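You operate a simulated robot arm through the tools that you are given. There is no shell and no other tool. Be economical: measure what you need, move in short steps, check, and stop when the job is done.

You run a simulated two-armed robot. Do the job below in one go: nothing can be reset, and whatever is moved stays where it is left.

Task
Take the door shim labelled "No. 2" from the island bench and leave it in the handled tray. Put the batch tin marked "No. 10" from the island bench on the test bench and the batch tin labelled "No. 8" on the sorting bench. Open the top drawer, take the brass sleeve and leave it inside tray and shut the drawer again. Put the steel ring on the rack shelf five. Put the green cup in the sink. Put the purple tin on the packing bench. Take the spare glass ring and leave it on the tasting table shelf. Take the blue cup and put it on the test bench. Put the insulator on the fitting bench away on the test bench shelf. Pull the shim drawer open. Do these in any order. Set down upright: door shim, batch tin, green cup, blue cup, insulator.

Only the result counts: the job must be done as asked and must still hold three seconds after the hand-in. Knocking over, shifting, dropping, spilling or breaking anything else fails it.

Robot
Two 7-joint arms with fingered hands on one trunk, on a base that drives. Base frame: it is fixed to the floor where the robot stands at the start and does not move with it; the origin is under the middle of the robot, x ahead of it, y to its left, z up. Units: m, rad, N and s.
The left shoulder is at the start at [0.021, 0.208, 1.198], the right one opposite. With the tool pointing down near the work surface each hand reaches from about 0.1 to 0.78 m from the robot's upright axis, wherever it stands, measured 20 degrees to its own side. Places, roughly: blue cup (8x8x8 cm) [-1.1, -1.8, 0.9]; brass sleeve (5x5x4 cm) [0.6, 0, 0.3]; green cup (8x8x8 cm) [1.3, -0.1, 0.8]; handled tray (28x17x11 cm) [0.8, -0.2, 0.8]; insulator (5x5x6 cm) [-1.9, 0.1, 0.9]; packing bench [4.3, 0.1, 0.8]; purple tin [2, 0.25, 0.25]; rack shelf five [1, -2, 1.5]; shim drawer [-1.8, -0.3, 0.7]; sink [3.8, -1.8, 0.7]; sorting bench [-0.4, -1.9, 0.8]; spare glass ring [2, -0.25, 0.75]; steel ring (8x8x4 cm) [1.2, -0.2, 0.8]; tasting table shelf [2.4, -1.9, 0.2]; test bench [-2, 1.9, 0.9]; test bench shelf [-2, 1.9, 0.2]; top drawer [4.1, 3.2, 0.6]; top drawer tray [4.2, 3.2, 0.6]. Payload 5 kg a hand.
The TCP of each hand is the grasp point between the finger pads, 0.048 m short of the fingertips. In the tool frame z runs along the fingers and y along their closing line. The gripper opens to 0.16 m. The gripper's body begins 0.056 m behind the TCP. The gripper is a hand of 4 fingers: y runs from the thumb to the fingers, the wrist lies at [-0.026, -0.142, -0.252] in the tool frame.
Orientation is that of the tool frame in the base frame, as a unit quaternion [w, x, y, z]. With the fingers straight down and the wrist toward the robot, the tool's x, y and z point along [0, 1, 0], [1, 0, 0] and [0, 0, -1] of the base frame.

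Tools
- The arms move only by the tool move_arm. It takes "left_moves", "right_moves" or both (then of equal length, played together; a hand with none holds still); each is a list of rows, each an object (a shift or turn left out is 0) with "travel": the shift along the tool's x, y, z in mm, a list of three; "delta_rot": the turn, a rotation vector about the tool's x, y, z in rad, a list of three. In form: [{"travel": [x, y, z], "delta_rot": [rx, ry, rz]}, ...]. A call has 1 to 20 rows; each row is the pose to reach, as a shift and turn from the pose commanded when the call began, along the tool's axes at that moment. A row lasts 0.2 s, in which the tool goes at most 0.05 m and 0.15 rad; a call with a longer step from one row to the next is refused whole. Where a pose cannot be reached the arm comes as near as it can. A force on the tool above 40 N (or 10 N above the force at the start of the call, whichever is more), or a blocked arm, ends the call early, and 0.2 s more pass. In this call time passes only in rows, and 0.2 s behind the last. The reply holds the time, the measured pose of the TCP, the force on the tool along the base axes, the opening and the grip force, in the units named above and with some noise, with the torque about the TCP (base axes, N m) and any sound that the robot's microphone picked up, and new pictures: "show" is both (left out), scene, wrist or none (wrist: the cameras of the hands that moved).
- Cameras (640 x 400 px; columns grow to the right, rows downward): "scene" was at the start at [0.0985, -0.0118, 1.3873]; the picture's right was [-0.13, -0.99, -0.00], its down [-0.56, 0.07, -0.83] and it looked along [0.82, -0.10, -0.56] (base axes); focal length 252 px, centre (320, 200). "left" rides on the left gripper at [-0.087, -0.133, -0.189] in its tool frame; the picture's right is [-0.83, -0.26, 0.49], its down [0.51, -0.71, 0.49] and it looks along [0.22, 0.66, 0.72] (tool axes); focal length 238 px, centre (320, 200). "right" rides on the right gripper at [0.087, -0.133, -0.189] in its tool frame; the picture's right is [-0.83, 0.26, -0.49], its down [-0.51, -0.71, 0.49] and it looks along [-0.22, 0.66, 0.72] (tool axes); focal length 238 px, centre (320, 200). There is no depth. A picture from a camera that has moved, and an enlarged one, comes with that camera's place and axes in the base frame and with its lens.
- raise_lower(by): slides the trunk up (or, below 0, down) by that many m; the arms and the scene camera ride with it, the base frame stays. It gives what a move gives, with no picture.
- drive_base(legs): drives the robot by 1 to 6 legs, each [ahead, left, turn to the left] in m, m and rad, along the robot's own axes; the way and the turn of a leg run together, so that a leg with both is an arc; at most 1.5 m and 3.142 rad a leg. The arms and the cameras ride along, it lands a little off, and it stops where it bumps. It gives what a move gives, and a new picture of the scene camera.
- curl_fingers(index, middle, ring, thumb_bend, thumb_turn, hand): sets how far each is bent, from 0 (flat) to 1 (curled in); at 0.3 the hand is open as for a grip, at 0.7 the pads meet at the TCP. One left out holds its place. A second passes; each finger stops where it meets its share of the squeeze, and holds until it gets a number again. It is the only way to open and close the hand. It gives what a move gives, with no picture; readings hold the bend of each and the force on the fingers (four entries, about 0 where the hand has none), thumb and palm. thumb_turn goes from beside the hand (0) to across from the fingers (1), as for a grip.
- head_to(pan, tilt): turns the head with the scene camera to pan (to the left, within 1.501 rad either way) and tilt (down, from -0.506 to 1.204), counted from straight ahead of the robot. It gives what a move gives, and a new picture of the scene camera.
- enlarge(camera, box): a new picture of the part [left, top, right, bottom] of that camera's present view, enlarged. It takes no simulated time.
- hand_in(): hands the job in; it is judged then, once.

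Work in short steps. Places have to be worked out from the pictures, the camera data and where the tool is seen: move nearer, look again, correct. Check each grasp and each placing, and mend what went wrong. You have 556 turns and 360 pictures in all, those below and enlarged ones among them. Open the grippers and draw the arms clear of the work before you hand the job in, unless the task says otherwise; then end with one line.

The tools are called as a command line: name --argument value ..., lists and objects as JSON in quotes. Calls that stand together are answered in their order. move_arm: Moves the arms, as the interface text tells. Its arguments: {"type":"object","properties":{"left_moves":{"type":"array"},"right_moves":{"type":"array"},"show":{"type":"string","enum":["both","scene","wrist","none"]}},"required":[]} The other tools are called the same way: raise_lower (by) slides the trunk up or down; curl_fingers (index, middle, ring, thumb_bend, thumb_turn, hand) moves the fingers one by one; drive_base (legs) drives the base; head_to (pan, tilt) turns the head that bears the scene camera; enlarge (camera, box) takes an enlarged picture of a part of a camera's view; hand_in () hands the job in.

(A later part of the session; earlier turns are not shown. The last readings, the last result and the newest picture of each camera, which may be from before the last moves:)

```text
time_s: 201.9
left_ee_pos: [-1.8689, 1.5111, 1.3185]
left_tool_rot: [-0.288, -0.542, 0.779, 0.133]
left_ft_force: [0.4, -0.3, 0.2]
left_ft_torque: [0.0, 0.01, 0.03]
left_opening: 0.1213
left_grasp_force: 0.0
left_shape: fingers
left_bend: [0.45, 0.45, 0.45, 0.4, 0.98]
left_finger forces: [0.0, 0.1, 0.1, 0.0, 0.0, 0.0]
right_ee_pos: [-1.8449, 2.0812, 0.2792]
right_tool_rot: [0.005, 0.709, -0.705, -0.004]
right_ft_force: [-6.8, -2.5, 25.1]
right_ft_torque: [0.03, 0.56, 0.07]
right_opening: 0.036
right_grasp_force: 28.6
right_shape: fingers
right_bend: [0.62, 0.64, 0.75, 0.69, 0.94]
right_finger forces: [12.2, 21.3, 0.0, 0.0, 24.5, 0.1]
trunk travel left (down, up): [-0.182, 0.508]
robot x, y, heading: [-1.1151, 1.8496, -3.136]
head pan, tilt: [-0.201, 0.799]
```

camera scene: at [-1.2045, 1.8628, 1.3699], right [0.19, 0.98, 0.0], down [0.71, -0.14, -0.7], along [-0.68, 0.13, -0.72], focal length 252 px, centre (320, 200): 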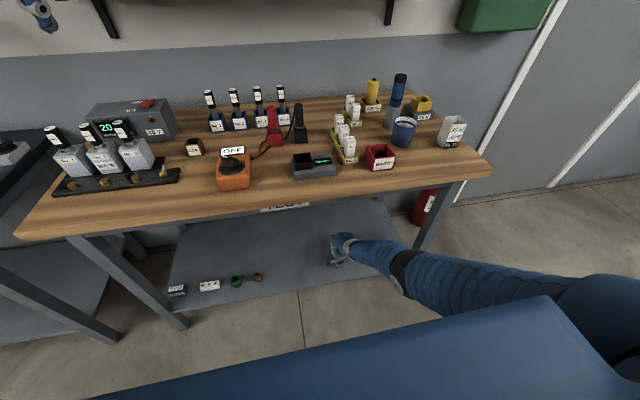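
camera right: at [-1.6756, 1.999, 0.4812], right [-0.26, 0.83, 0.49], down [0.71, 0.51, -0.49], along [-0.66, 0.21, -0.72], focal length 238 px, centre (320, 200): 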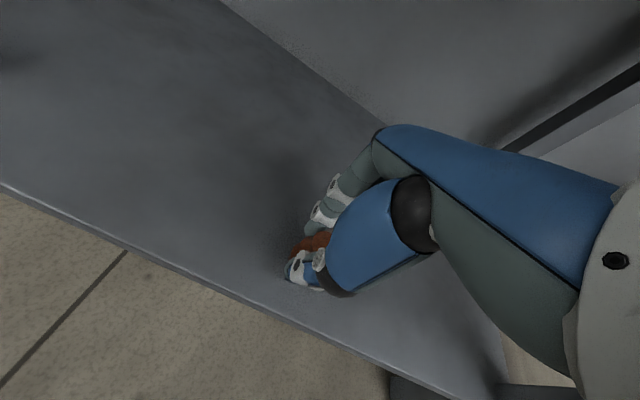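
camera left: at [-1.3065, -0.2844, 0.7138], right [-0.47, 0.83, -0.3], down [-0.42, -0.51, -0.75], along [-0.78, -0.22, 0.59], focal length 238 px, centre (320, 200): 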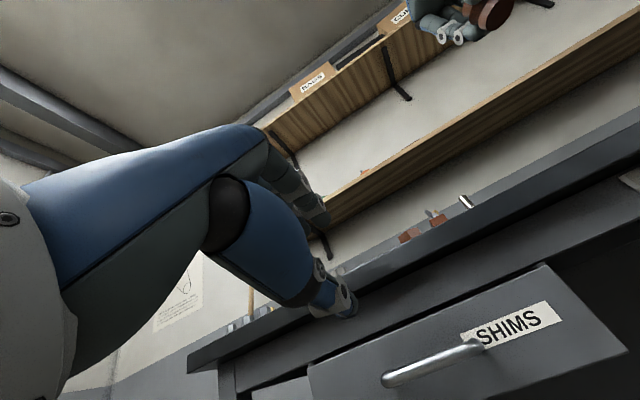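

Contact with 25 N. I ease up 6 mm and look before releasing.

raise_lower --by 0.008

enlarge --camera "right" --box '[220, 150, 420, 340]'

enlarge --camera "scene" --box '[290, 200, 430, 300]'

```text
time_s: 202.5
left_ee_pos: [-1.8722, 1.5147, 1.3241]
left_tool_rot: [-0.287, -0.542, 0.779, 0.132]
left_ft_force: [-0.2, 0.3, -0.2]
left_ft_torque: [0.01, 0.0, -0.01]
left_opening: 0.121
left_grasp_force: 0.0
left_shape: fingers
left_bend: [0.45, 0.45, 0.45, 0.4, 0.98]
left_finger forces: [0.1, 0.0, 0.1, 0.0, 0.0, 0.0]
right_ee_pos: [-1.8354, 2.0835, 0.2804]
right_tool_rot: [-0.001, 0.709, -0.705, 0.0]
right_ft_force: [1.7, 0.0, 5.0]
right_ft_torque: [0.03, 0.01, -0.04]
right_opening: 0.0361
right_grasp_force: 25.8
right_shape: fingers
right_bend: [0.62, 0.65, 0.75, 0.69, 0.94]
right_finger forces: [9.0, 18.0, 0.0, 0.0, 24.5, 0.0]
trunk travel left (down, up): [-0.19, 0.5]
robot x, y, heading: [-1.1141, 1.8482, -3.135]
head pan, tilt: [-0.201, 0.799]
```

```text
2.11 times, centred on (320, 245) of right
camera zoom: at [-1.7033, 1.9991, 0.4696], right [-0.26, 0.83, 0.49], down [0.71, 0.51, -0.49], along [-0.66, 0.22, -0.72], focal length 502 px, centre (320, 105)
```

zoom: 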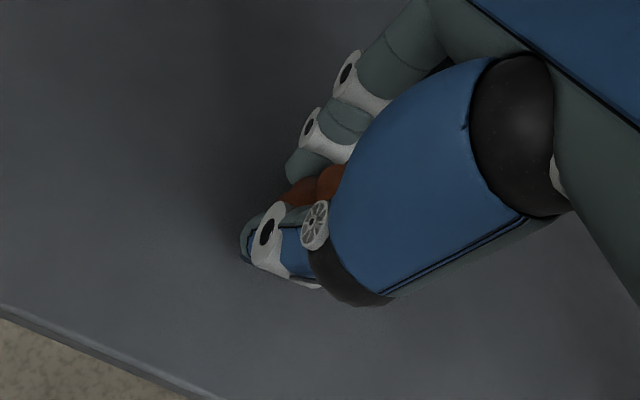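

```text
4.00 times, centred on (360, 250) of scene
camera zoom: at [-1.2016, 1.8628, 1.3601], right [0.19, 0.98, 0.0], down [0.7, -0.14, -0.7], along [-0.68, 0.13, -0.72], focal length 1010 px, centre (160, 0)
```

zoom: 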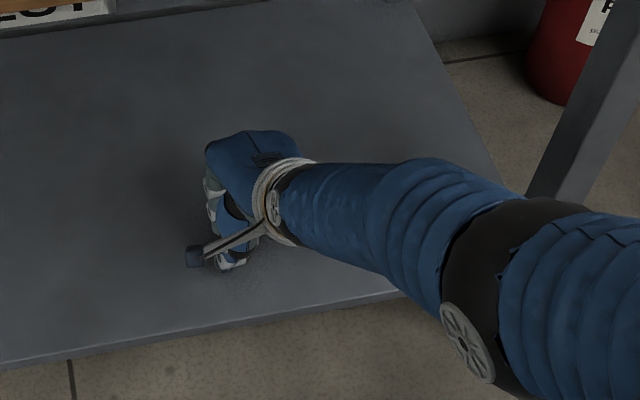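

Load is 5 N. I release in two stages.

curl_fingers --hand "right" --index 0.55 --middle 0.57 --ring 0.6 --thumb_bend 0.6

curl_fingers --hand "right" --index 0.45 --middle 0.45 --ring 0.45 --thumb_bend 0.45

enlarge --camera "right" --box '[220, 150, 420, 340]'

```text
time_s: 203.5
left_ee_pos: [-1.8716, 1.514, 1.3251]
left_tool_rot: [-0.287, -0.542, 0.779, 0.133]
left_ft_force: [0.6, 0.8, -0.3]
left_ft_torque: [-0.01, 0.01, -0.03]
left_opening: 0.1211
left_grasp_force: 0.0
left_shape: fingers
left_bend: [0.45, 0.45, 0.45, 0.4, 0.98]
left_finger forces: [0.1, 0.0, 0.0, 0.0, 0.0, 0.0]
right_ee_pos: [-1.8405, 2.0825, 0.2819]
right_tool_rot: [0.002, 0.709, -0.706, 0.0]
right_ft_force: [-0.6, -0.9, 0.5]
right_ft_torque: [0.02, 0.01, -0.01]
right_opening: 0.0609
right_grasp_force: 0.0
right_shape: fingers
right_bend: [0.55, 0.56, 0.6, 0.6, 0.97]
right_finger forces: [0.0, 0.0, 0.1, 0.0, 0.1, 0.1]
trunk travel left (down, up): [-0.19, 0.5]
robot x, y, heading: [-1.1128, 1.8478, -3.133]
head pan, tilt: [-0.201, 0.799]
```

```text
time_s: 204.5
left_ee_pos: [-1.8715, 1.5141, 1.3249]
left_tool_rot: [-0.287, -0.542, 0.779, 0.131]
left_ft_force: [0.3, -0.7, -0.2]
left_ft_torque: [0.0, -0.04, -0.01]
left_opening: 0.1212
left_grasp_force: 0.0
left_shape: fingers
left_bend: [0.45, 0.45, 0.45, 0.4, 0.98]
left_finger forces: [0.0, 0.0, 0.0, 0.1, 0.0, 0.1]
right_ee_pos: [-1.8406, 2.0826, 0.283]
right_tool_rot: [0.002, 0.709, -0.706, 0.0]
right_ft_force: [0.1, 0.2, -0.6]
right_ft_torque: [0.01, 0.0, 0.02]
right_opening: 0.1108
right_grasp_force: 0.1
right_shape: fingers
right_bend: [0.45, 0.45, 0.45, 0.45, 0.97]
right_finger forces: [0.0, 0.0, 0.0, 0.0, 0.0, 0.0]
trunk travel left (down, up): [-0.19, 0.5]
robot x, y, heading: [-1.1103, 1.8481, -3.133]
head pan, tilt: [-0.201, 0.799]
```

```text
2.11 times, centred on (320, 245) of right
camera zoom: at [-1.7059, 1.9983, 0.4715], right [-0.26, 0.83, 0.49], down [0.7, 0.51, -0.49], along [-0.66, 0.21, -0.72], focal length 502 px, centre (320, 105)
```

zoom: 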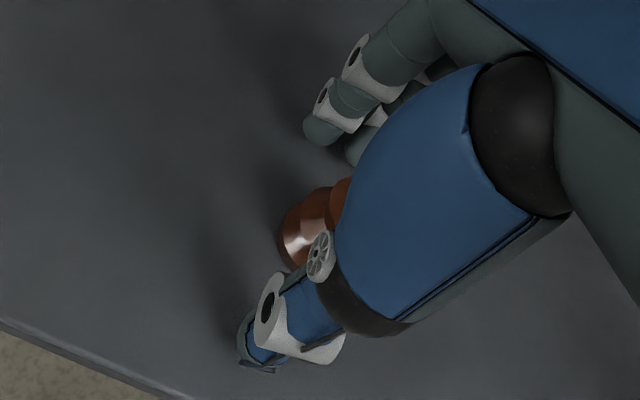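

The insulator stands free and upright. I raise the trunk and back out.

raise_lower --by 0.1

drive_base --legs '[[-0.25, 0, 0]]'

enlarge --camera "scene" --box '[170, 130, 430, 280]'

```text
time_s: 205.8
left_ee_pos: [-1.8715, 1.5129, 1.4242]
left_tool_rot: [-0.286, -0.542, 0.779, 0.131]
left_ft_force: [0.3, -0.2, -0.6]
left_ft_torque: [0.0, 0.0, -0.01]
left_opening: 0.121
left_grasp_force: 0.0
left_shape: fingers
left_bend: [0.45, 0.45, 0.45, 0.4, 0.98]
left_finger forces: [0.1, 0.0, 0.0, 0.1, 0.1, 0.1]
right_ee_pos: [-1.8402, 2.0827, 0.3806]
right_tool_rot: [0.001, 0.709, -0.706, 0.0]
right_ft_force: [0.1, 0.4, -0.5]
right_ft_torque: [0.0, 0.0, -0.02]
right_opening: 0.1107
right_grasp_force: 0.1
right_shape: fingers
right_bend: [0.45, 0.45, 0.45, 0.45, 0.97]
right_finger forces: [0.0, 0.0, 0.0, 0.0, 0.0, 0.0]
trunk travel left (down, up): [-0.29, 0.4]
robot x, y, heading: [-1.1145, 1.8465, -3.134]
head pan, tilt: [-0.201, 0.799]
```

```text
time_s: 207.6
left_ee_pos: [-1.6231, 1.5164, 1.4246]
left_tool_rot: [-0.287, -0.541, 0.779, 0.132]
left_ft_force: [1.8, -0.4, 0.8]
left_ft_torque: [0.0, 0.07, -0.02]
left_opening: 0.1211
left_grasp_force: 0.0
left_shape: fingers
left_bend: [0.45, 0.45, 0.45, 0.4, 0.98]
left_finger forces: [0.1, 0.1, 0.1, 0.0, 0.0, 0.0]
right_ee_pos: [-1.5917, 2.0849, 0.383]
right_tool_rot: [0.002, 0.708, -0.706, -0.002]
right_ft_force: [0.3, 0.5, 0.5]
right_ft_torque: [0.01, 0.04, -0.01]
right_opening: 0.1107
right_grasp_force: 0.0
right_shape: fingers
right_bend: [0.45, 0.45, 0.45, 0.45, 0.97]
right_finger forces: [0.1, 0.0, 0.0, 0.0, 0.0, 0.0]
trunk travel left (down, up): [-0.29, 0.4]
robot x, y, heading: [-0.8668, 1.8538, -3.136]
head pan, tilt: [-0.201, 0.799]
camera scene: at [-0.9528, 1.865, 1.4603], right [0.19, 0.98, 0.0], down [0.7, -0.14, -0.7], along [-0.68, 0.13, -0.72], focal length 252 px, centre (320, 200)
```

scene: 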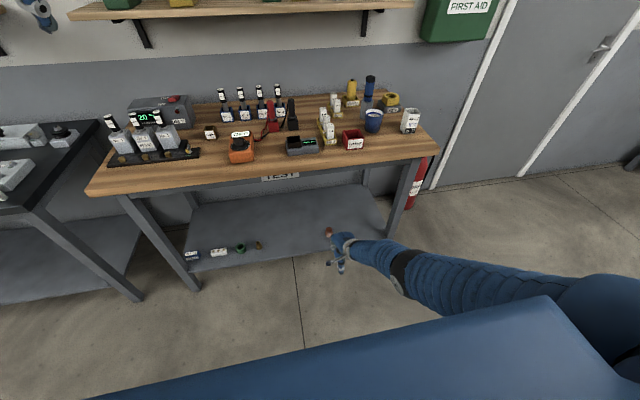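

```text
2.46 times, centred on (300, 205) of scene
camera zoom: at [-0.9528, 1.865, 1.4603], right [0.19, 0.98, 0.0], down [0.7, -0.14, -0.7], along [-0.68, 0.13, -0.72], focal length 622 px, centre (369, 188)
```

zoom: 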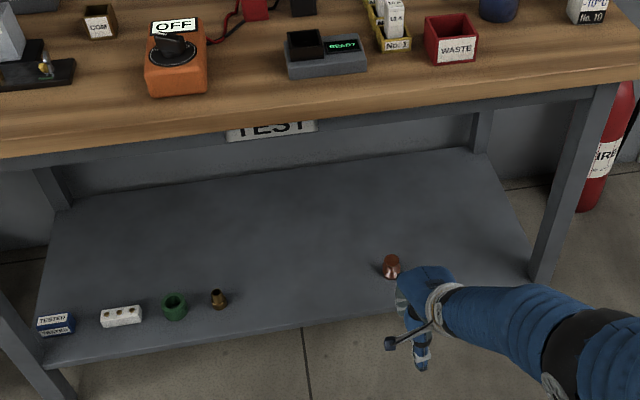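

The insulator stands on the shelf. I bring both arms back to tidy raised poses.

move_arm --right_moves '[{"travel": [0, -30, -30]}, {"travel": [0, -60, -60]}, {"travel": [0, -90, -90]}, {"travel": [0, -110, -130]}, {"travel": [0, -120, -175]}, {"travel": [0, -120, -222]}, {"travel": [0, -120, -269]}, {"travel": [0, -120, -316]}, {"travel": [0, -120, -363]}, {"travel": [0, -120, -410]}, {"travel": [0, -120, -457]}, {"travel": [0, -120, -504]}, {"travel": [0, -120, -551]}, {"travel": [0, -120, -598]}, {"travel": [0, -120, -645]}, {"travel": [0, -120, -690]}]' --left_moves '[{"travel": [-16, -36, 12], "delta_rot": [0.1, -0.038, -0.058]}, {"travel": [-33, -73, 24], "delta_rot": [0.2, -0.075, -0.115]}, {"travel": [-49, -109, 36], "delta_rot": [0.3, -0.113, -0.173]}, {"travel": [-65, -145, 47], "delta_rot": [0.4, -0.15, -0.23]}, {"travel": [-82, -182, 59], "delta_rot": [0.5, -0.188, -0.288]}, {"travel": [-98, -218, 71], "delta_rot": [0.609, -0.226, -0.346]}, {"travel": [-98, -218, 71], "delta_rot": [0.609, -0.226, -0.346]}, {"travel": [-98, -218, 71], "delta_rot": [0.609, -0.226, -0.346]}, {"travel": [-98, -218, 71], "delta_rot": [0.609, -0.226, -0.346]}, {"travel": [-98, -218, 71], "delta_rot": [0.609, -0.226, -0.346]}, {"travel": [-98, -218, 71], "delta_rot": [0.609, -0.226, -0.346]}, {"travel": [-98, -218, 71], "delta_rot": [0.609, -0.226, -0.346]}, {"travel": [-98, -218, 71], "delta_rot": [0.609, -0.226, -0.346]}, {"travel": [-98, -218, 71], "delta_rot": [0.609, -0.226, -0.346]}, {"travel": [-98, -218, 71], "delta_rot": [0.609, -0.226, -0.346]}, {"travel": [-98, -218, 71], "delta_rot": [0.609, -0.226, -0.346]}]' --show "none"

head_to --pan 1.2 --tilt 0.4

```text
time_s: 207.9
left_ee_pos: [-1.6155, 1.5149, 1.411]
left_tool_rot: [-0.269, -0.555, 0.777, 0.124]
left_ft_force: [-1.2, -0.6, 0.8]
left_ft_torque: [0.08, -0.02, -0.12]
left_opening: 0.1214
left_grasp_force: 0.1
left_shape: fingers
left_bend: [0.45, 0.45, 0.45, 0.4, 0.97]
left_finger forces: [0.1, 0.1, 0.0, 0.1, 0.0, 0.1]
right_ee_pos: [-1.5816, 2.0719, 0.3763]
right_tool_rot: [0.002, 0.715, -0.699, -0.012]
right_ft_force: [8.7, -2.8, -7.8]
right_ft_torque: [0.16, 1.09, -0.19]
right_opening: 0.1112
right_grasp_force: 0.0
right_shape: fingers
right_bend: [0.45, 0.45, 0.45, 0.45, 0.97]
right_finger forces: [0.0, 0.0, 0.1, 0.1, 0.0, 0.1]
trunk travel left (down, up): [-0.29, 0.4]
robot x, y, heading: [-0.8655, 1.8506, -3.137]
head pan, tilt: [-0.201, 0.799]
stopped in row 1 (right hand): the force on the tool passed its limit (the readings are from after the stop); the commanded pose is now the measured one
```

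```text
time_s: 209.5
left_ee_pos: [-1.6138, 1.5153, 1.4102]
left_tool_rot: [-0.27, -0.555, 0.778, 0.123]
left_ft_force: [-0.9, 0.1, 0.0]
left_ft_torque: [-0.03, -0.01, -0.01]
left_opening: 0.1213
left_grasp_force: 0.2
left_shape: fingers
left_bend: [0.45, 0.45, 0.45, 0.4, 0.97]
left_finger forces: [0.0, 0.0, 0.0, 0.0, 0.0, 0.2]
right_ee_pos: [-1.5917, 2.0749, 0.3829]
right_tool_rot: [0.008, 0.715, -0.699, -0.017]
right_ft_force: [0.1, 0.8, 1.0]
right_ft_torque: [0.04, -0.04, -0.01]
right_opening: 0.1115
right_grasp_force: 0.1
right_shape: fingers
right_bend: [0.45, 0.45, 0.45, 0.45, 0.97]
right_finger forces: [0.1, 0.1, 0.0, 0.0, 0.0, 0.1]
trunk travel left (down, up): [-0.29, 0.4]
robot x, y, heading: [-0.867, 1.8522, -3.134]
head pan, tilt: [1.201, 0.4]
camera scene: at [-0.9078, 1.7628, 1.4953], right [-0.93, 0.35, 0.0], down [0.14, 0.36, -0.92], along [-0.33, -0.86, -0.39], focal length 252 px, centre (320, 200)
```

scene: 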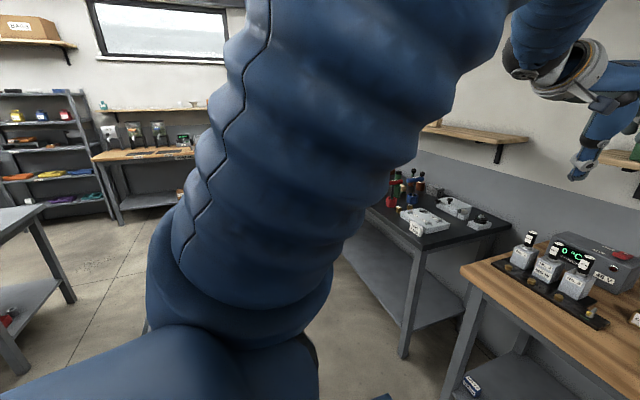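

The right arm, being at full stretch, tripped the force limit. I retry with smaller first steps.

move_arm --right_moves '[{"travel": [0, -8, -5]}, {"travel": [0, -18, -12]}, {"travel": [0, -30, -22]}, {"travel": [0, -45, -36]}, {"travel": [0, -65, -55]}, {"travel": [0, -85, -80]}, {"travel": [0, -105, -110]}, {"travel": [0, -115, -145]}, {"travel": [0, -120, -185]}, {"travel": [0, -120, -225]}, {"travel": [0, -120, -265]}]' --show "none"

move_arm --left_moves '[{"travel": [-10, -30, 10], "delta_rot": [0.1, -0.038, -0.058]}, {"travel": [-25, -65, 20], "delta_rot": [0.2, -0.075, -0.115]}, {"travel": [-40, -100, 30], "delta_rot": [0.3, -0.113, -0.173]}, {"travel": [-60, -135, 40], "delta_rot": [0.4, -0.15, -0.23]}, {"travel": [-75, -170, 50], "delta_rot": [0.5, -0.188, -0.288]}, {"travel": [-90, -205, 60], "delta_rot": [0.58, -0.22, -0.33]}]' --show "none"

```text
time_s: 211.9
left_ee_pos: [-1.6139, 1.515, 1.4123]
left_tool_rot: [-0.27, -0.555, 0.777, 0.124]
left_ft_force: [0.7, -1.2, -0.2]
left_ft_torque: [0.0, 0.02, 0.01]
left_opening: 0.1214
left_grasp_force: 0.0
left_shape: fingers
left_bend: [0.45, 0.45, 0.45, 0.4, 0.97]
left_finger forces: [0.1, 0.1, 0.0, 0.1, 0.0, 0.0]
right_ee_pos: [-1.4594, 2.0726, 0.6442]
right_tool_rot: [0.008, 0.714, -0.7, -0.017]
right_ft_force: [1.9, 0.4, -1.3]
right_ft_torque: [0.03, 0.2, -0.03]
right_opening: 0.1113
right_grasp_force: 0.1
right_shape: fingers
right_bend: [0.45, 0.45, 0.45, 0.45, 0.97]
right_finger forces: [0.0, 0.0, 0.0, 0.0, 0.0, 0.0]
trunk travel left (down, up): [-0.29, 0.4]
robot x, y, heading: [-0.8632, 1.8487, -3.132]
head pan, tilt: [1.201, 0.4]
```

```text
time_s: 213.3
left_ee_pos: [-1.4624, 1.5204, 1.2355]
left_tool_rot: [-0.009, 0.71, -0.704, 0.002]
left_ft_force: [0.1, -1.8, 1.1]
left_ft_torque: [0.03, 0.0, -0.05]
left_opening: 0.1213
left_grasp_force: 0.1
left_shape: fingers
left_bend: [0.45, 0.45, 0.45, 0.4, 0.97]
left_finger forces: [0.1, 0.0, 0.0, 0.0, 0.0, 0.0]
right_ee_pos: [-1.4608, 2.0716, 0.6431]
right_tool_rot: [0.008, 0.714, -0.7, -0.019]
right_ft_force: [-0.4, -0.9, 0.0]
right_ft_torque: [0.01, 0.0, -0.01]
right_opening: 0.1115
right_grasp_force: 0.1
right_shape: fingers
right_bend: [0.45, 0.45, 0.45, 0.45, 0.97]
right_finger forces: [0.0, 0.0, 0.0, 0.0, 0.0, 0.0]
trunk travel left (down, up): [-0.29, 0.4]
robot x, y, heading: [-0.8631, 1.8511, -3.132]
head pan, tilt: [1.201, 0.4]
```

Left is tidy. I raise the right hand, level the trunk, then drive back towards the island's front and turn to face it.

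move_arm --right_moves '[{"travel": [0, 0, -40], "delta_rot": [0.018, 0.007, 0.01]}, {"travel": [0, 0, -85], "delta_rot": [0.037, 0.014, 0.02]}, {"travel": [0, 0, -130], "delta_rot": [0.037, 0.014, 0.02]}, {"travel": [0, 0, -175], "delta_rot": [0.037, 0.014, 0.02]}, {"travel": [0, 0, -220], "delta_rot": [0.037, 0.014, 0.02]}, {"travel": [0, 0, -265], "delta_rot": [0.037, 0.014, 0.02]}, {"travel": [0, 0, -310], "delta_rot": [0.037, 0.014, 0.02]}, {"travel": [0, 0, -355], "delta_rot": [0.037, 0.014, 0.02]}, {"travel": [0, 0, -400], "delta_rot": [0.037, 0.014, 0.02]}, {"travel": [0, 0, -445], "delta_rot": [0.037, 0.014, 0.02]}, {"travel": [0, 0, -490], "delta_rot": [0.037, 0.014, 0.02]}, {"travel": [0, 0, -520], "delta_rot": [0.037, 0.014, 0.02]}]' --show "none"

raise_lower --by -0.09

drive_base --legs '[[0, 1.45, 0], [-0.36, 0.35, 0], [0, 0, 3.13]]'

head_to --pan 0.0 --tilt 0.75

```text
time_s: 215.9
left_ee_pos: [-1.4614, 1.5204, 1.2358]
left_tool_rot: [-0.008, 0.71, -0.705, 0.001]
left_ft_force: [0.7, 0.8, 0.6]
left_ft_torque: [-0.03, 0.05, -0.03]
left_opening: 0.1215
left_grasp_force: 0.1
left_shape: fingers
left_bend: [0.45, 0.45, 0.45, 0.4, 0.97]
left_finger forces: [0.0, 0.1, 0.1, 0.0, 0.0, 0.0]
right_ee_pos: [-1.4402, 2.0676, 1.1599]
right_tool_rot: [0.0, 0.707, -0.707, 0.0]
right_ft_force: [1.4, 0.4, -1.1]
right_ft_torque: [-0.04, 0.06, -0.05]
right_opening: 0.1117
right_grasp_force: 0.0
right_shape: fingers
right_bend: [0.45, 0.45, 0.45, 0.45, 0.97]
right_finger forces: [0.0, 0.0, 0.0, 0.0, 0.0, 0.0]
trunk travel left (down, up): [-0.29, 0.4]
robot x, y, heading: [-0.8606, 1.8502, -3.134]
head pan, tilt: [1.201, 0.4]
```

```text
time_s: 217.1
left_ee_pos: [-1.4623, 1.5204, 1.1472]
left_tool_rot: [-0.009, 0.71, -0.704, 0.001]
left_ft_force: [0.2, 0.3, 0.9]
left_ft_torque: [-0.01, 0.05, 0.0]
left_opening: 0.1211
left_grasp_force: 0.0
left_shape: fingers
left_bend: [0.45, 0.45, 0.45, 0.4, 0.97]
left_finger forces: [0.0, 0.0, 0.0, 0.0, 0.0, 0.1]
right_ee_pos: [-1.4417, 2.0665, 1.0708]
right_tool_rot: [0.0, -0.707, 0.707, 0.0]
right_ft_force: [-0.4, 0.0, 0.1]
right_ft_torque: [-0.01, 0.02, -0.04]
right_opening: 0.1112
right_grasp_force: 0.0
right_shape: fingers
right_bend: [0.45, 0.45, 0.45, 0.45, 0.97]
right_finger forces: [0.0, 0.1, 0.1, 0.0, 0.0, 0.1]
trunk travel left (down, up): [-0.2, 0.49]
robot x, y, heading: [-0.8646, 1.8529, -3.133]
head pan, tilt: [1.201, 0.4]
```

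```text
time_s: 234.3
left_ee_pos: [0.1023, 0.39, 1.1447]
left_tool_rot: [-0.001, 0.696, 0.718, -0.009]
left_ft_force: [0.2, 0.0, 0.2]
left_ft_torque: [-0.07, 0.0, -0.02]
left_opening: 0.1216
left_grasp_force: 0.1
left_shape: fingers
left_bend: [0.45, 0.45, 0.45, 0.4, 0.97]
left_finger forces: [0.0, 0.0, 0.0, 0.0, 0.1, 0.0]
right_ee_pos: [0.0953, -0.1568, 1.0708]
right_tool_rot: [0.0, 0.698, 0.716, 0.0]
right_ft_force: [0.0, 0.1, -0.2]
right_ft_torque: [0.0, 0.01, 0.01]
right_opening: 0.1115
right_grasp_force: 0.0
right_shape: fingers
right_bend: [0.45, 0.45, 0.45, 0.45, 0.97]
right_finger forces: [0.0, 0.0, 0.0, 0.1, 0.1, 0.0]
trunk travel left (down, up): [-0.2, 0.49]
robot x, y, heading: [-0.4861, 0.0488, 0.033]
head pan, tilt: [1.201, 0.4]
camera scene: at [-0.4465, 0.1341, 1.4053], right [0.94, -0.33, 0.0], down [-0.13, -0.37, -0.92], along [0.31, 0.87, -0.39], focal length 252 px, centre (320, 200)
```

scene: 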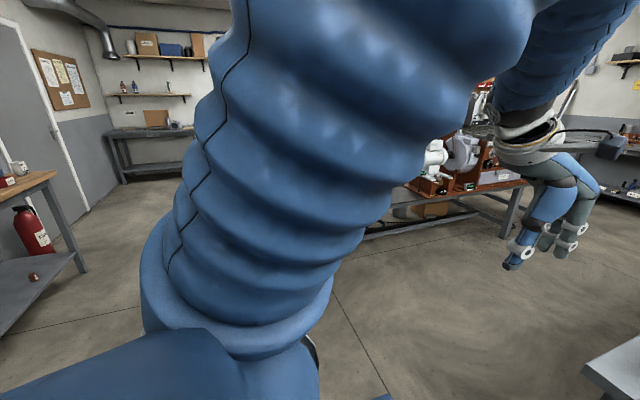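

```text
time_s: 235.7
left_ee_pos: [0.1019, 0.3898, 1.1461]
left_tool_rot: [-0.001, 0.696, 0.718, -0.009]
left_ft_force: [0.1, 0.5, 0.0]
left_ft_torque: [0.01, 0.0, 0.01]
left_opening: 0.1211
left_grasp_force: 0.0
left_shape: fingers
left_bend: [0.45, 0.45, 0.45, 0.4, 0.97]
left_finger forces: [0.1, 0.0, 0.0, 0.0, 0.0, 0.0]
right_ee_pos: [0.0945, -0.1577, 1.0713]
right_tool_rot: [-0.001, 0.699, 0.716, 0.001]
right_ft_force: [-0.1, 0.2, 0.5]
right_ft_torque: [0.04, -0.01, 0.0]
right_opening: 0.1113
right_grasp_force: 0.1
right_shape: fingers
right_bend: [0.45, 0.45, 0.45, 0.45, 0.97]
right_finger forces: [0.0, 0.0, 0.1, 0.0, 0.0, 0.0]
trunk travel left (down, up): [-0.2, 0.49]
robot x, y, heading: [-0.4897, 0.0451, 0.034]
head pan, tilt: [0.0, 0.75]
camera scene: at [-0.3944, 0.0492, 1.3742], right [0.03, -1.0, 0.0], down [-0.68, -0.02, -0.73], along [0.73, 0.02, -0.68], focal length 252 px, centre (320, 200)
```

scene: 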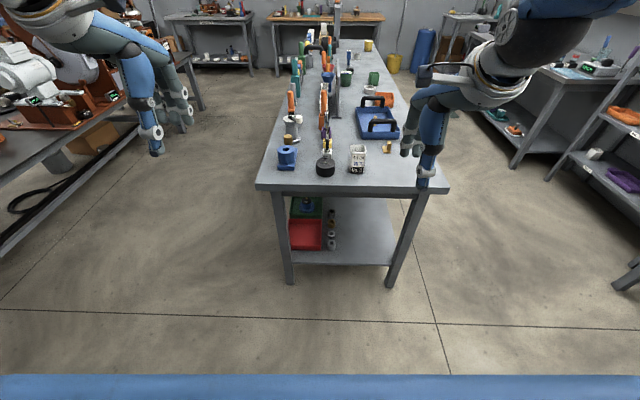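

I lower the trunk and zoom on the island's lower shelf to find the brass sleeve.

raise_lower --by -0.19

head_to --pan -0.03 --tilt 0.65

enlarge --camera "scene" --box '[260, 150, 440, 280]'

```text
time_s: 237.8
left_ee_pos: [0.1011, 0.3901, 0.9561]
left_tool_rot: [-0.001, 0.696, 0.718, -0.008]
left_ft_force: [-0.2, 0.1, -0.3]
left_ft_torque: [0.0, -0.01, 0.0]
left_opening: 0.1211
left_grasp_force: 0.1
left_shape: fingers
left_bend: [0.45, 0.45, 0.45, 0.4, 0.97]
left_finger forces: [0.1, 0.1, 0.0, 0.1, 0.0, 0.0]
right_ee_pos: [0.0939, -0.1563, 0.8813]
right_tool_rot: [0.0, 0.699, 0.715, 0.0]
right_ft_force: [-0.4, -0.1, 0.3]
right_ft_torque: [0.02, 0.03, 0.0]
right_opening: 0.1115
right_grasp_force: 0.1
right_shape: fingers
right_bend: [0.45, 0.45, 0.45, 0.45, 0.97]
right_finger forces: [0.0, 0.0, 0.0, 0.1, 0.1, 0.1]
trunk travel left (down, up): [-0.01, 0.68]
robot x, y, heading: [-0.4847, 0.0446, 0.032]
head pan, tilt: [0.0, 0.75]
```

```text
time_s: 238.4
left_ee_pos: [0.1008, 0.3896, 0.9552]
left_tool_rot: [-0.002, 0.696, 0.718, -0.009]
left_ft_force: [-0.8, 0.1, 0.4]
left_ft_torque: [0.02, 0.0, 0.02]
left_opening: 0.1216
left_grasp_force: 0.0
left_shape: fingers
left_bend: [0.45, 0.45, 0.45, 0.4, 0.97]
left_finger forces: [0.1, 0.0, 0.1, 0.0, 0.1, 0.1]
right_ee_pos: [0.0948, -0.1581, 0.8804]
right_tool_rot: [-0.001, 0.699, 0.716, 0.001]
right_ft_force: [0.0, -0.9, 0.1]
right_ft_torque: [-0.02, -0.01, -0.03]
right_opening: 0.1114
right_grasp_force: 0.1
right_shape: fingers
right_bend: [0.45, 0.45, 0.45, 0.45, 0.97]
right_finger forces: [0.0, 0.0, 0.0, 0.1, 0.0, 0.0]
trunk travel left (down, up): [-0.01, 0.68]
robot x, y, heading: [-0.4875, 0.0451, 0.033]
head pan, tilt: [-0.03, 0.649]
camera scene: at [-0.3905, 0.0467, 1.1928], right [0.0, -1.0, 0.0], down [-0.61, 0.0, -0.8], along [0.8, 0.0, -0.61], focal length 252 px, centre (320, 200)
```

scene: 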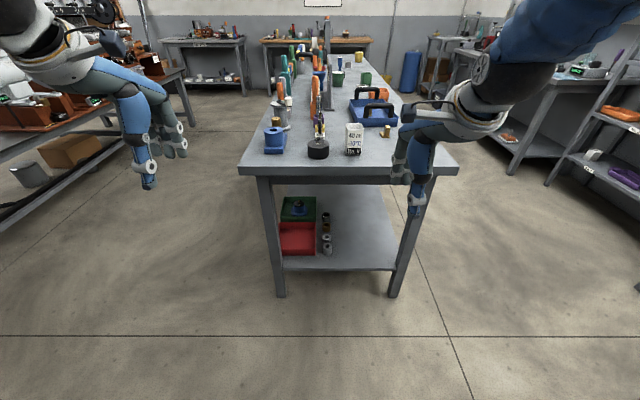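

```text
3.08 times, centred on (350, 215) of scene
camera zoom: at [-0.3905, 0.0467, 1.1928], right [0.0, -1.0, 0.0], down [-0.61, 0.0, -0.8], along [0.8, 0.0, -0.61], focal length 777 px, centre (228, 154)
```

zoom: 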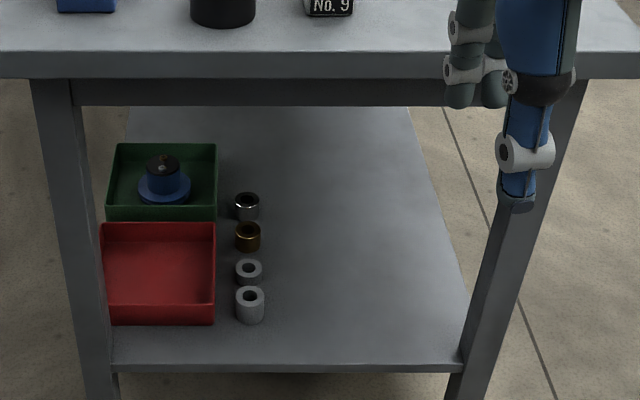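

The brass sleeve is the second from the back, near (0.59, 0.01, 0.26) on the shelf. I plan to pick it with the left hand, fingers right/thumb left and pitched about 40°. First I square up and drop the hand in front of the island with a 90° yaw.

drive_base --legs '[[0, -0.06, -0.034]]'

raise_lower --by 0.06

move_arm --left_moves '[{"travel": [-18, 0, 43], "delta_rot": [0, 0, 0.112]}, {"travel": [-36, 0, 86], "delta_rot": [0, 0, 0.224]}, {"travel": [-54, 0, 129], "delta_rot": [0, 0, 0.336]}, {"travel": [-72, 0, 172], "delta_rot": [0, 0, 0.448]}, {"travel": [-90, 0, 215], "delta_rot": [0, 0, 0.56]}, {"travel": [-108, 0, 258], "delta_rot": [0, 0, 0.672]}, {"travel": [-126, 0, 301], "delta_rot": [0, 0, 0.784]}, {"travel": [-144, 0, 344], "delta_rot": [0, 0, 0.896]}, {"travel": [-162, 0, 387], "delta_rot": [0, 0, 1.008]}, {"travel": [-180, 0, 430], "delta_rot": [0, 0, 1.12]}, {"travel": [-198, 0, 473], "delta_rot": [0, 0, 1.232]}, {"travel": [-216, 0, 516], "delta_rot": [0, 0, 1.344]}, {"travel": [-234, 0, 559], "delta_rot": [0, 0, 1.456]}, {"travel": [-250, 0, 600], "delta_rot": [0, 0, 1.571]}]' --right_moves '[{"travel": [-10, 0, -15]}, {"travel": [-20, 0, -30]}, {"travel": [-30, 0, -45]}, {"travel": [-40, 0, -60]}, {"travel": [-50, 0, -75]}, {"travel": [-60, 0, -90]}, {"travel": [-70, 0, -105]}, {"travel": [-80, 0, -120]}, {"travel": [-90, 0, -135]}, {"travel": [-100, 0, -150]}, {"travel": [-100, 0, -150]}, {"travel": [-100, 0, -150]}, {"travel": [-100, 0, -150]}, {"travel": [-100, 0, -150]}]'

```text
time_s: 239.4
left_ee_pos: [0.114, 0.3073, 0.9568]
left_tool_rot: [-0.003, 0.708, 0.706, -0.009]
left_ft_force: [0.3, -2.0, -0.6]
left_ft_torque: [0.2, 0.04, 0.02]
left_opening: 0.1216
left_grasp_force: 0.0
left_shape: fingers
left_bend: [0.45, 0.45, 0.45, 0.4, 0.97]
left_finger forces: [0.0, 0.0, 0.0, 0.1, 0.1, 0.1]
right_ee_pos: [0.0867, -0.2393, 0.8807]
right_tool_rot: [-0.001, 0.711, 0.703, 0.001]
right_ft_force: [-1.0, -1.1, 0.0]
right_ft_torque: [0.19, -0.03, 0.0]
right_opening: 0.1115
right_grasp_force: 0.1
right_shape: fingers
right_bend: [0.45, 0.45, 0.45, 0.45, 0.97]
right_finger forces: [0.1, 0.0, 0.1, 0.0, 0.0, 0.1]
trunk travel left (down, up): [-0.01, 0.68]
robot x, y, heading: [-0.4843, -0.013, -0.001]
head pan, tilt: [-0.03, 0.649]
camera scene: at [-0.3897, -0.0183, 1.1928], right [-0.03, -1.0, 0.0], down [-0.6, 0.02, -0.8], along [0.8, -0.03, -0.6], focal length 252 px, centre (320, 200)
```

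scene: 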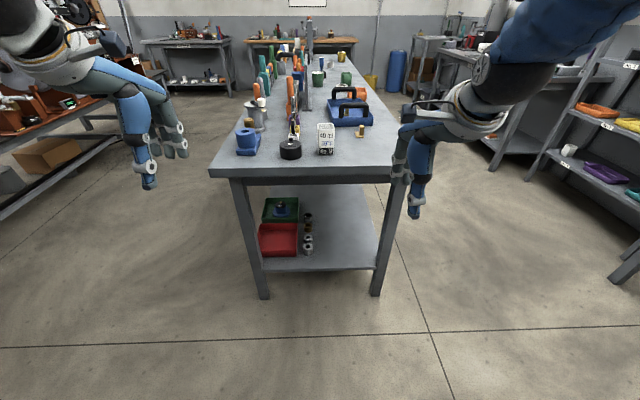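

```text
time_s: 240.4
left_ee_pos: [0.1153, 0.3084, 1.0151]
left_tool_rot: [-0.002, 0.708, 0.706, -0.009]
left_ft_force: [0.4, -0.5, -0.9]
left_ft_torque: [-0.01, 0.03, -0.02]
left_opening: 0.1211
left_grasp_force: 0.1
left_shape: fingers
left_bend: [0.45, 0.45, 0.45, 0.4, 0.97]
left_finger forces: [0.0, 0.0, 0.0, 0.0, 0.1, 0.0]
right_ee_pos: [0.0878, -0.2375, 0.9404]
right_tool_rot: [-0.002, 0.712, 0.702, 0.0]
right_ft_force: [0.3, -0.7, 0.1]
right_ft_torque: [0.01, 0.01, -0.01]
right_opening: 0.1114
right_grasp_force: 0.1
right_shape: fingers
right_bend: [0.45, 0.45, 0.45, 0.45, 0.97]
right_finger forces: [0.1, 0.0, 0.0, 0.0, 0.0, 0.0]
trunk travel left (down, up): [-0.07, 0.62]
robot x, y, heading: [-0.4853, -0.0162, -0.006]
head pan, tilt: [-0.03, 0.649]
```

```text
time_s: 243.4
left_ee_pos: [0.103, 0.0527, 0.4193]
left_tool_rot: [0.004, 1.0, -0.002, -0.008]
left_ft_force: [3.1, 0.3, 0.8]
left_ft_torque: [-0.05, 0.21, 0.01]
left_opening: 0.1214
left_grasp_force: 0.0
left_shape: fingers
left_bend: [0.45, 0.45, 0.45, 0.4, 0.97]
left_finger forces: [0.1, 0.0, 0.0, 0.0, 0.0, 0.1]
right_ee_pos: [0.0883, -0.2482, 0.9544]
right_tool_rot: [-0.002, 0.711, 0.704, 0.0]
right_ft_force: [0.1, 0.1, -0.2]
right_ft_torque: [0.02, 0.03, 0.01]
right_opening: 0.1114
right_grasp_force: 0.1
right_shape: fingers
right_bend: [0.45, 0.45, 0.45, 0.45, 0.97]
right_finger forces: [0.0, 0.0, 0.0, 0.1, 0.1, 0.0]
right hand out of reach, approached as far as the arm can: row 2, 3, 4, 5, 6, 7, 8, 9, 10, 11, 12, 13, 14
trunk travel left (down, up): [-0.07, 0.62]
robot x, y, heading: [-0.4851, -0.0154, -0.005]
head pan, tilt: [-0.03, 0.649]
camera scene: at [-0.3891, -0.0169, 1.2527], right [-0.03, -1.0, 0.0], down [-0.6, 0.02, -0.8], along [0.8, -0.03, -0.61], focal length 252 px, centre (320, 200)
camera right: at [-0.043, -0.159, 1.1445], right [0.25, -0.84, 0.49], down [-0.72, -0.5, -0.49], along [0.65, -0.22, -0.72], focal length 238 px, centre (320, 200)
camera left: at [0.0211, 0.1884, 0.6075], right [-0.84, 0.26, -0.48], down [0.5, 0.7, -0.51], along [0.2, -0.66, -0.72], focal length 238 px, centre (320, 200)
```

scene: 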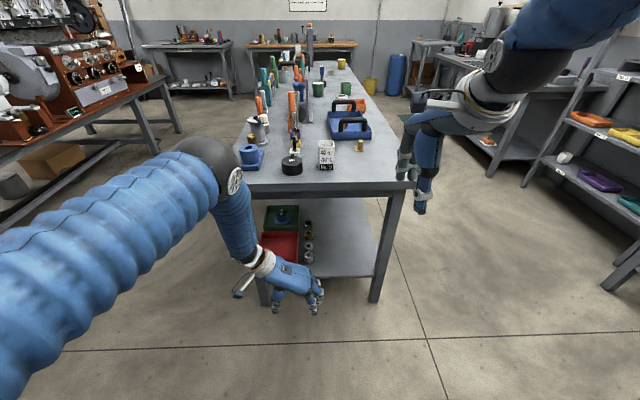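
right: 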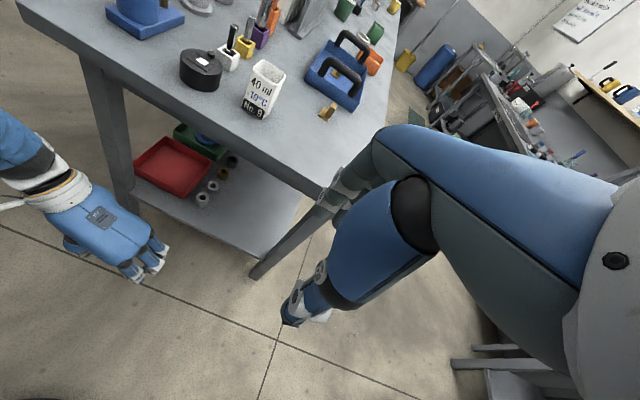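
left: 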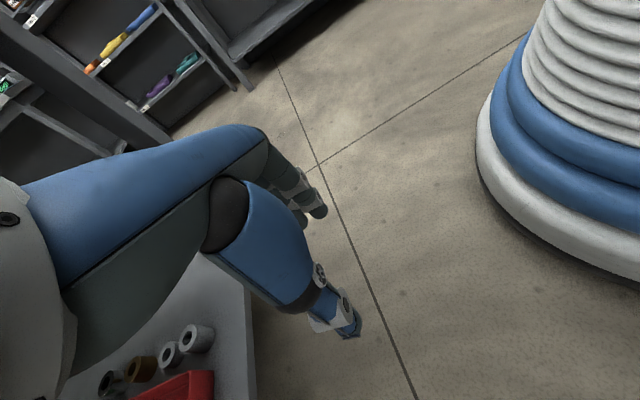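

The pose works. I pitch the hand forward 40° and move halfway in to look at the sleeves with the left camera.

move_arm --left_moves '[{"travel": [30, 4, 0], "delta_rot": [0, 0.12, 0]}, {"travel": [60, 8, 0], "delta_rot": [0, 0.24, 0]}, {"travel": [90, 12, 0], "delta_rot": [0, 0.36, 0]}, {"travel": [120, 16, 0], "delta_rot": [0, 0.48, 0]}, {"travel": [150, 20, 0], "delta_rot": [0, 0.6, 0]}, {"travel": [170, 24, 0], "delta_rot": [0, 0.7, 0]}]'

```text
time_s: 244.8
left_ee_pos: [0.2757, 0.0308, 0.4154]
left_tool_rot: [0.005, 0.942, -0.001, 0.335]
left_ft_force: [1.7, -0.1, 0.0]
left_ft_torque: [-0.01, 0.05, 0.03]
left_opening: 0.121
left_grasp_force: 0.0
left_shape: fingers
left_bend: [0.45, 0.45, 0.45, 0.4, 0.97]
left_finger forces: [0.0, 0.0, 0.0, 0.0, 0.0, 0.1]
right_ee_pos: [0.0892, -0.2483, 0.9538]
right_tool_rot: [-0.001, 0.712, 0.702, 0.001]
right_ft_force: [0.4, 0.9, -0.4]
right_ft_torque: [-0.02, 0.04, 0.01]
right_opening: 0.1113
right_grasp_force: 0.1
right_shape: fingers
right_bend: [0.45, 0.45, 0.45, 0.45, 0.97]
right_finger forces: [0.0, 0.0, 0.0, 0.0, 0.1, 0.0]
trunk travel left (down, up): [-0.07, 0.62]
robot x, y, heading: [-0.4864, -0.0152, -0.003]
head pan, tilt: [-0.03, 0.649]
camera scene: at [-0.3894, -0.0167, 1.2527], right [-0.03, -1.0, 0.0], down [-0.6, 0.02, -0.8], along [0.8, -0.03, -0.61], focal length 252 px, centre (320, 200)
camera left: at [0.0893, 0.1648, 0.5046], right [-0.34, 0.25, -0.91], down [0.71, 0.71, -0.07], along [0.62, -0.66, -0.41], focal length 238 px, centre (320, 200)
```

scene: 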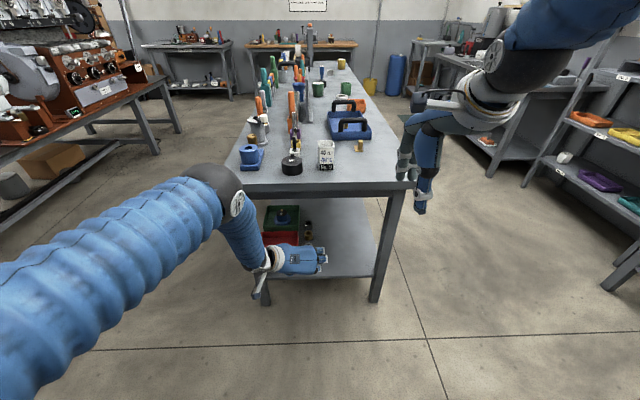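
left: 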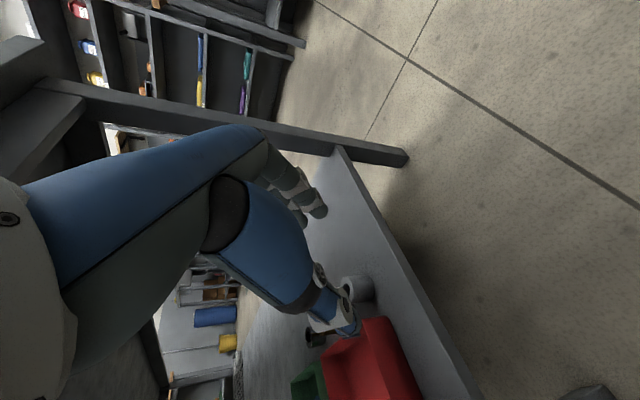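

I take a zoom of the scene view to re-measure the sleeve from this height.

enlarge --camera "scene" --box '[250, 180, 380, 280]'

```text
4.00 times, centred on (315, 230) of scene
camera zoom: at [-0.3894, -0.0167, 1.2527], right [-0.03, -1.0, 0.0], down [-0.6, 0.02, -0.8], along [0.8, -0.03, -0.61], focal length 1010 px, centre (340, 80)
```

zoom: 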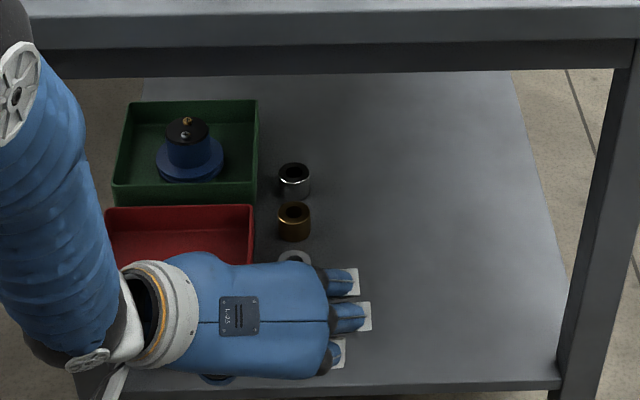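

I take a zoom from the right wrist camera, which sees the sleeves from another viewpoint.

enlarge --camera "right" --box '[120, 90, 280, 230]'

```text
2.86 times, centred on (200, 160) of right
camera zoom: at [-0.0433, -0.1589, 1.1448], right [0.25, -0.84, 0.49], down [-0.72, -0.5, -0.49], along [0.65, -0.22, -0.72], focal length 681 px, centre (663, 314)
```

zoom: 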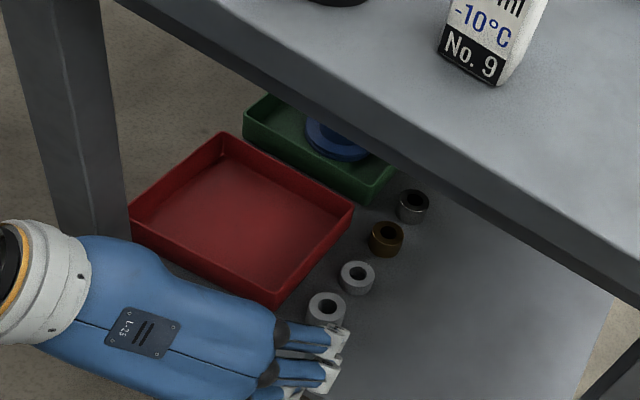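

Triangulation puts the sleeve at (0.628, 0.014) with the shelf at z ≈ 0.205. A better way is to come in low in the free space at its right and slide left so thumb and fingers pass through the gaps before and behind it. I back off and re-orient the hand.

drive_base --legs '[[-0.16, 0, 0], [0, -0.2, 0]]'

move_arm --left_moves '[{"delta_rot": [0, -0.14, 0]}, {"delta_rot": [0, -0.28, 0]}, {"delta_rot": [0, -0.42, 0]}, {"delta_rot": [0, -0.56, 0]}, {"delta_rot": [0, -0.69, 0]}]' --show "none"

move_arm --left_moves '[{"delta_rot": [0, 0, -0.143]}, {"delta_rot": [0, 0, -0.286]}, {"delta_rot": [0, 0, -0.428]}, {"delta_rot": [0, 0, -0.571]}, {"delta_rot": [0, 0, -0.714]}, {"delta_rot": [0, 0, -0.857]}, {"delta_rot": [0, 0, -1.0]}, {"delta_rot": [0, 0, -1.142]}, {"delta_rot": [0, 0, -1.285]}, {"delta_rot": [0, 0, -1.428]}, {"delta_rot": [0, 0, -1.571]}]' --show "scene"

```text
time_s: 247.4
left_ee_pos: [0.115, -0.1667, 0.4165]
left_tool_rot: [0.005, 0.942, 0.001, 0.336]
left_ft_force: [0.0, 0.0, 0.1]
left_ft_torque: [0.11, 0.03, 0.03]
left_opening: 0.1213
left_grasp_force: 0.1
left_shape: fingers
left_bend: [0.45, 0.45, 0.45, 0.4, 0.97]
left_finger forces: [0.0, 0.0, 0.0, 0.0, 0.0, 0.1]
right_ee_pos: [-0.0712, -0.4449, 0.9552]
right_tool_rot: [-0.001, 0.711, 0.704, 0.001]
right_ft_force: [-0.2, -0.5, 0.4]
right_ft_torque: [0.08, 0.0, 0.02]
right_opening: 0.1115
right_grasp_force: 0.2
right_shape: fingers
right_bend: [0.45, 0.45, 0.45, 0.45, 0.97]
right_finger forces: [0.0, 0.0, 0.1, 0.1, 0.0, 0.1]
trunk travel left (down, up): [-0.07, 0.62]
robot x, y, heading: [-0.6437, -0.2096, -0.002]
head pan, tilt: [-0.03, 0.649]
camera scene: at [-0.5503, -0.2154, 1.2528], right [-0.03, -1.0, 0.0], down [-0.6, 0.02, -0.8], along [0.8, -0.02, -0.6], focal length 252 px, centre (320, 200)
```

scene: 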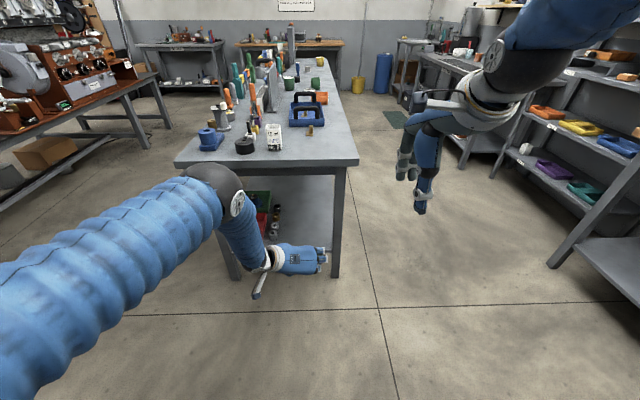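

```text
time_s: 248.6
left_ee_pos: [0.1004, -0.1658, 0.4179]
left_tool_rot: [0.004, 1.0, -0.001, -0.002]
left_ft_force: [-0.9, 1.6, 0.5]
left_ft_torque: [-0.1, -0.09, 0.02]
left_opening: 0.1213
left_grasp_force: 0.0
left_shape: fingers
left_bend: [0.45, 0.45, 0.45, 0.4, 0.97]
left_finger forces: [0.0, 0.0, 0.0, 0.0, 0.0, 0.0]
left hand out of reach, approached as far as the arm can: row 5
right_ee_pos: [-0.073, -0.4463, 0.9548]
right_tool_rot: [0.0, 0.711, 0.703, 0.001]
right_ft_force: [-0.8, -2.6, 1.1]
right_ft_torque: [0.28, -0.07, 0.03]
right_opening: 0.1111
right_grasp_force: 0.1
right_shape: fingers
right_bend: [0.45, 0.45, 0.45, 0.45, 0.97]
right_finger forces: [0.0, 0.1, 0.1, 0.0, 0.0, 0.1]
trunk travel left (down, up): [-0.07, 0.62]
robot x, y, heading: [-0.6458, -0.2121, -0.0]
head pan, tilt: [-0.03, 0.649]
```

```text
time_s: 251.0
left_ee_pos: [0.1024, -0.1656, 0.4171]
left_tool_rot: [0.001, 0.707, 0.707, -0.005]
left_ft_force: [-0.4, 1.1, 0.2]
left_ft_torque: [-0.14, -0.01, 0.04]
left_opening: 0.1214
left_grasp_force: 0.1
left_shape: fingers
left_bend: [0.45, 0.45, 0.45, 0.4, 0.97]
left_finger forces: [0.1, 0.0, 0.0, 0.0, 0.0, 0.0]
right_ee_pos: [-0.0715, -0.4457, 0.954]
right_tool_rot: [0.0, 0.711, 0.704, 0.0]
right_ft_force: [-0.3, -1.5, 0.2]
right_ft_torque: [-0.01, 0.0, 0.0]
right_opening: 0.1113
right_grasp_force: 0.0
right_shape: fingers
right_bend: [0.45, 0.45, 0.45, 0.45, 0.97]
right_finger forces: [0.0, 0.0, 0.0, 0.1, 0.0, 0.0]
trunk travel left (down, up): [-0.07, 0.62]
robot x, y, heading: [-0.6518, -0.2129, 0.002]
head pan, tilt: [-0.03, 0.649]
camera scene: at [-0.5504, -0.2146, 1.2528], right [-0.03, -1.0, 0.0], down [-0.6, 0.02, -0.8], along [0.8, -0.02, -0.6], focal length 252 px, centre (320, 200)
```

scene: 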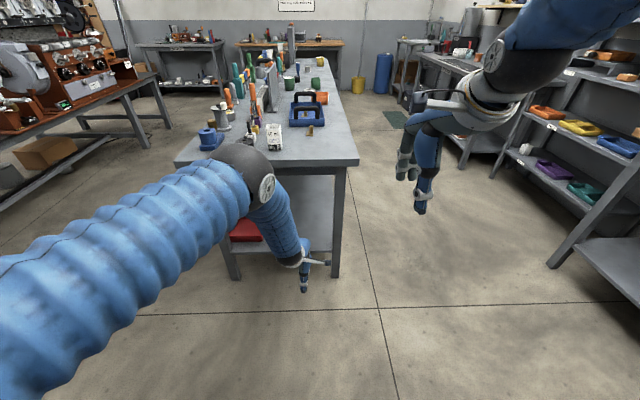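

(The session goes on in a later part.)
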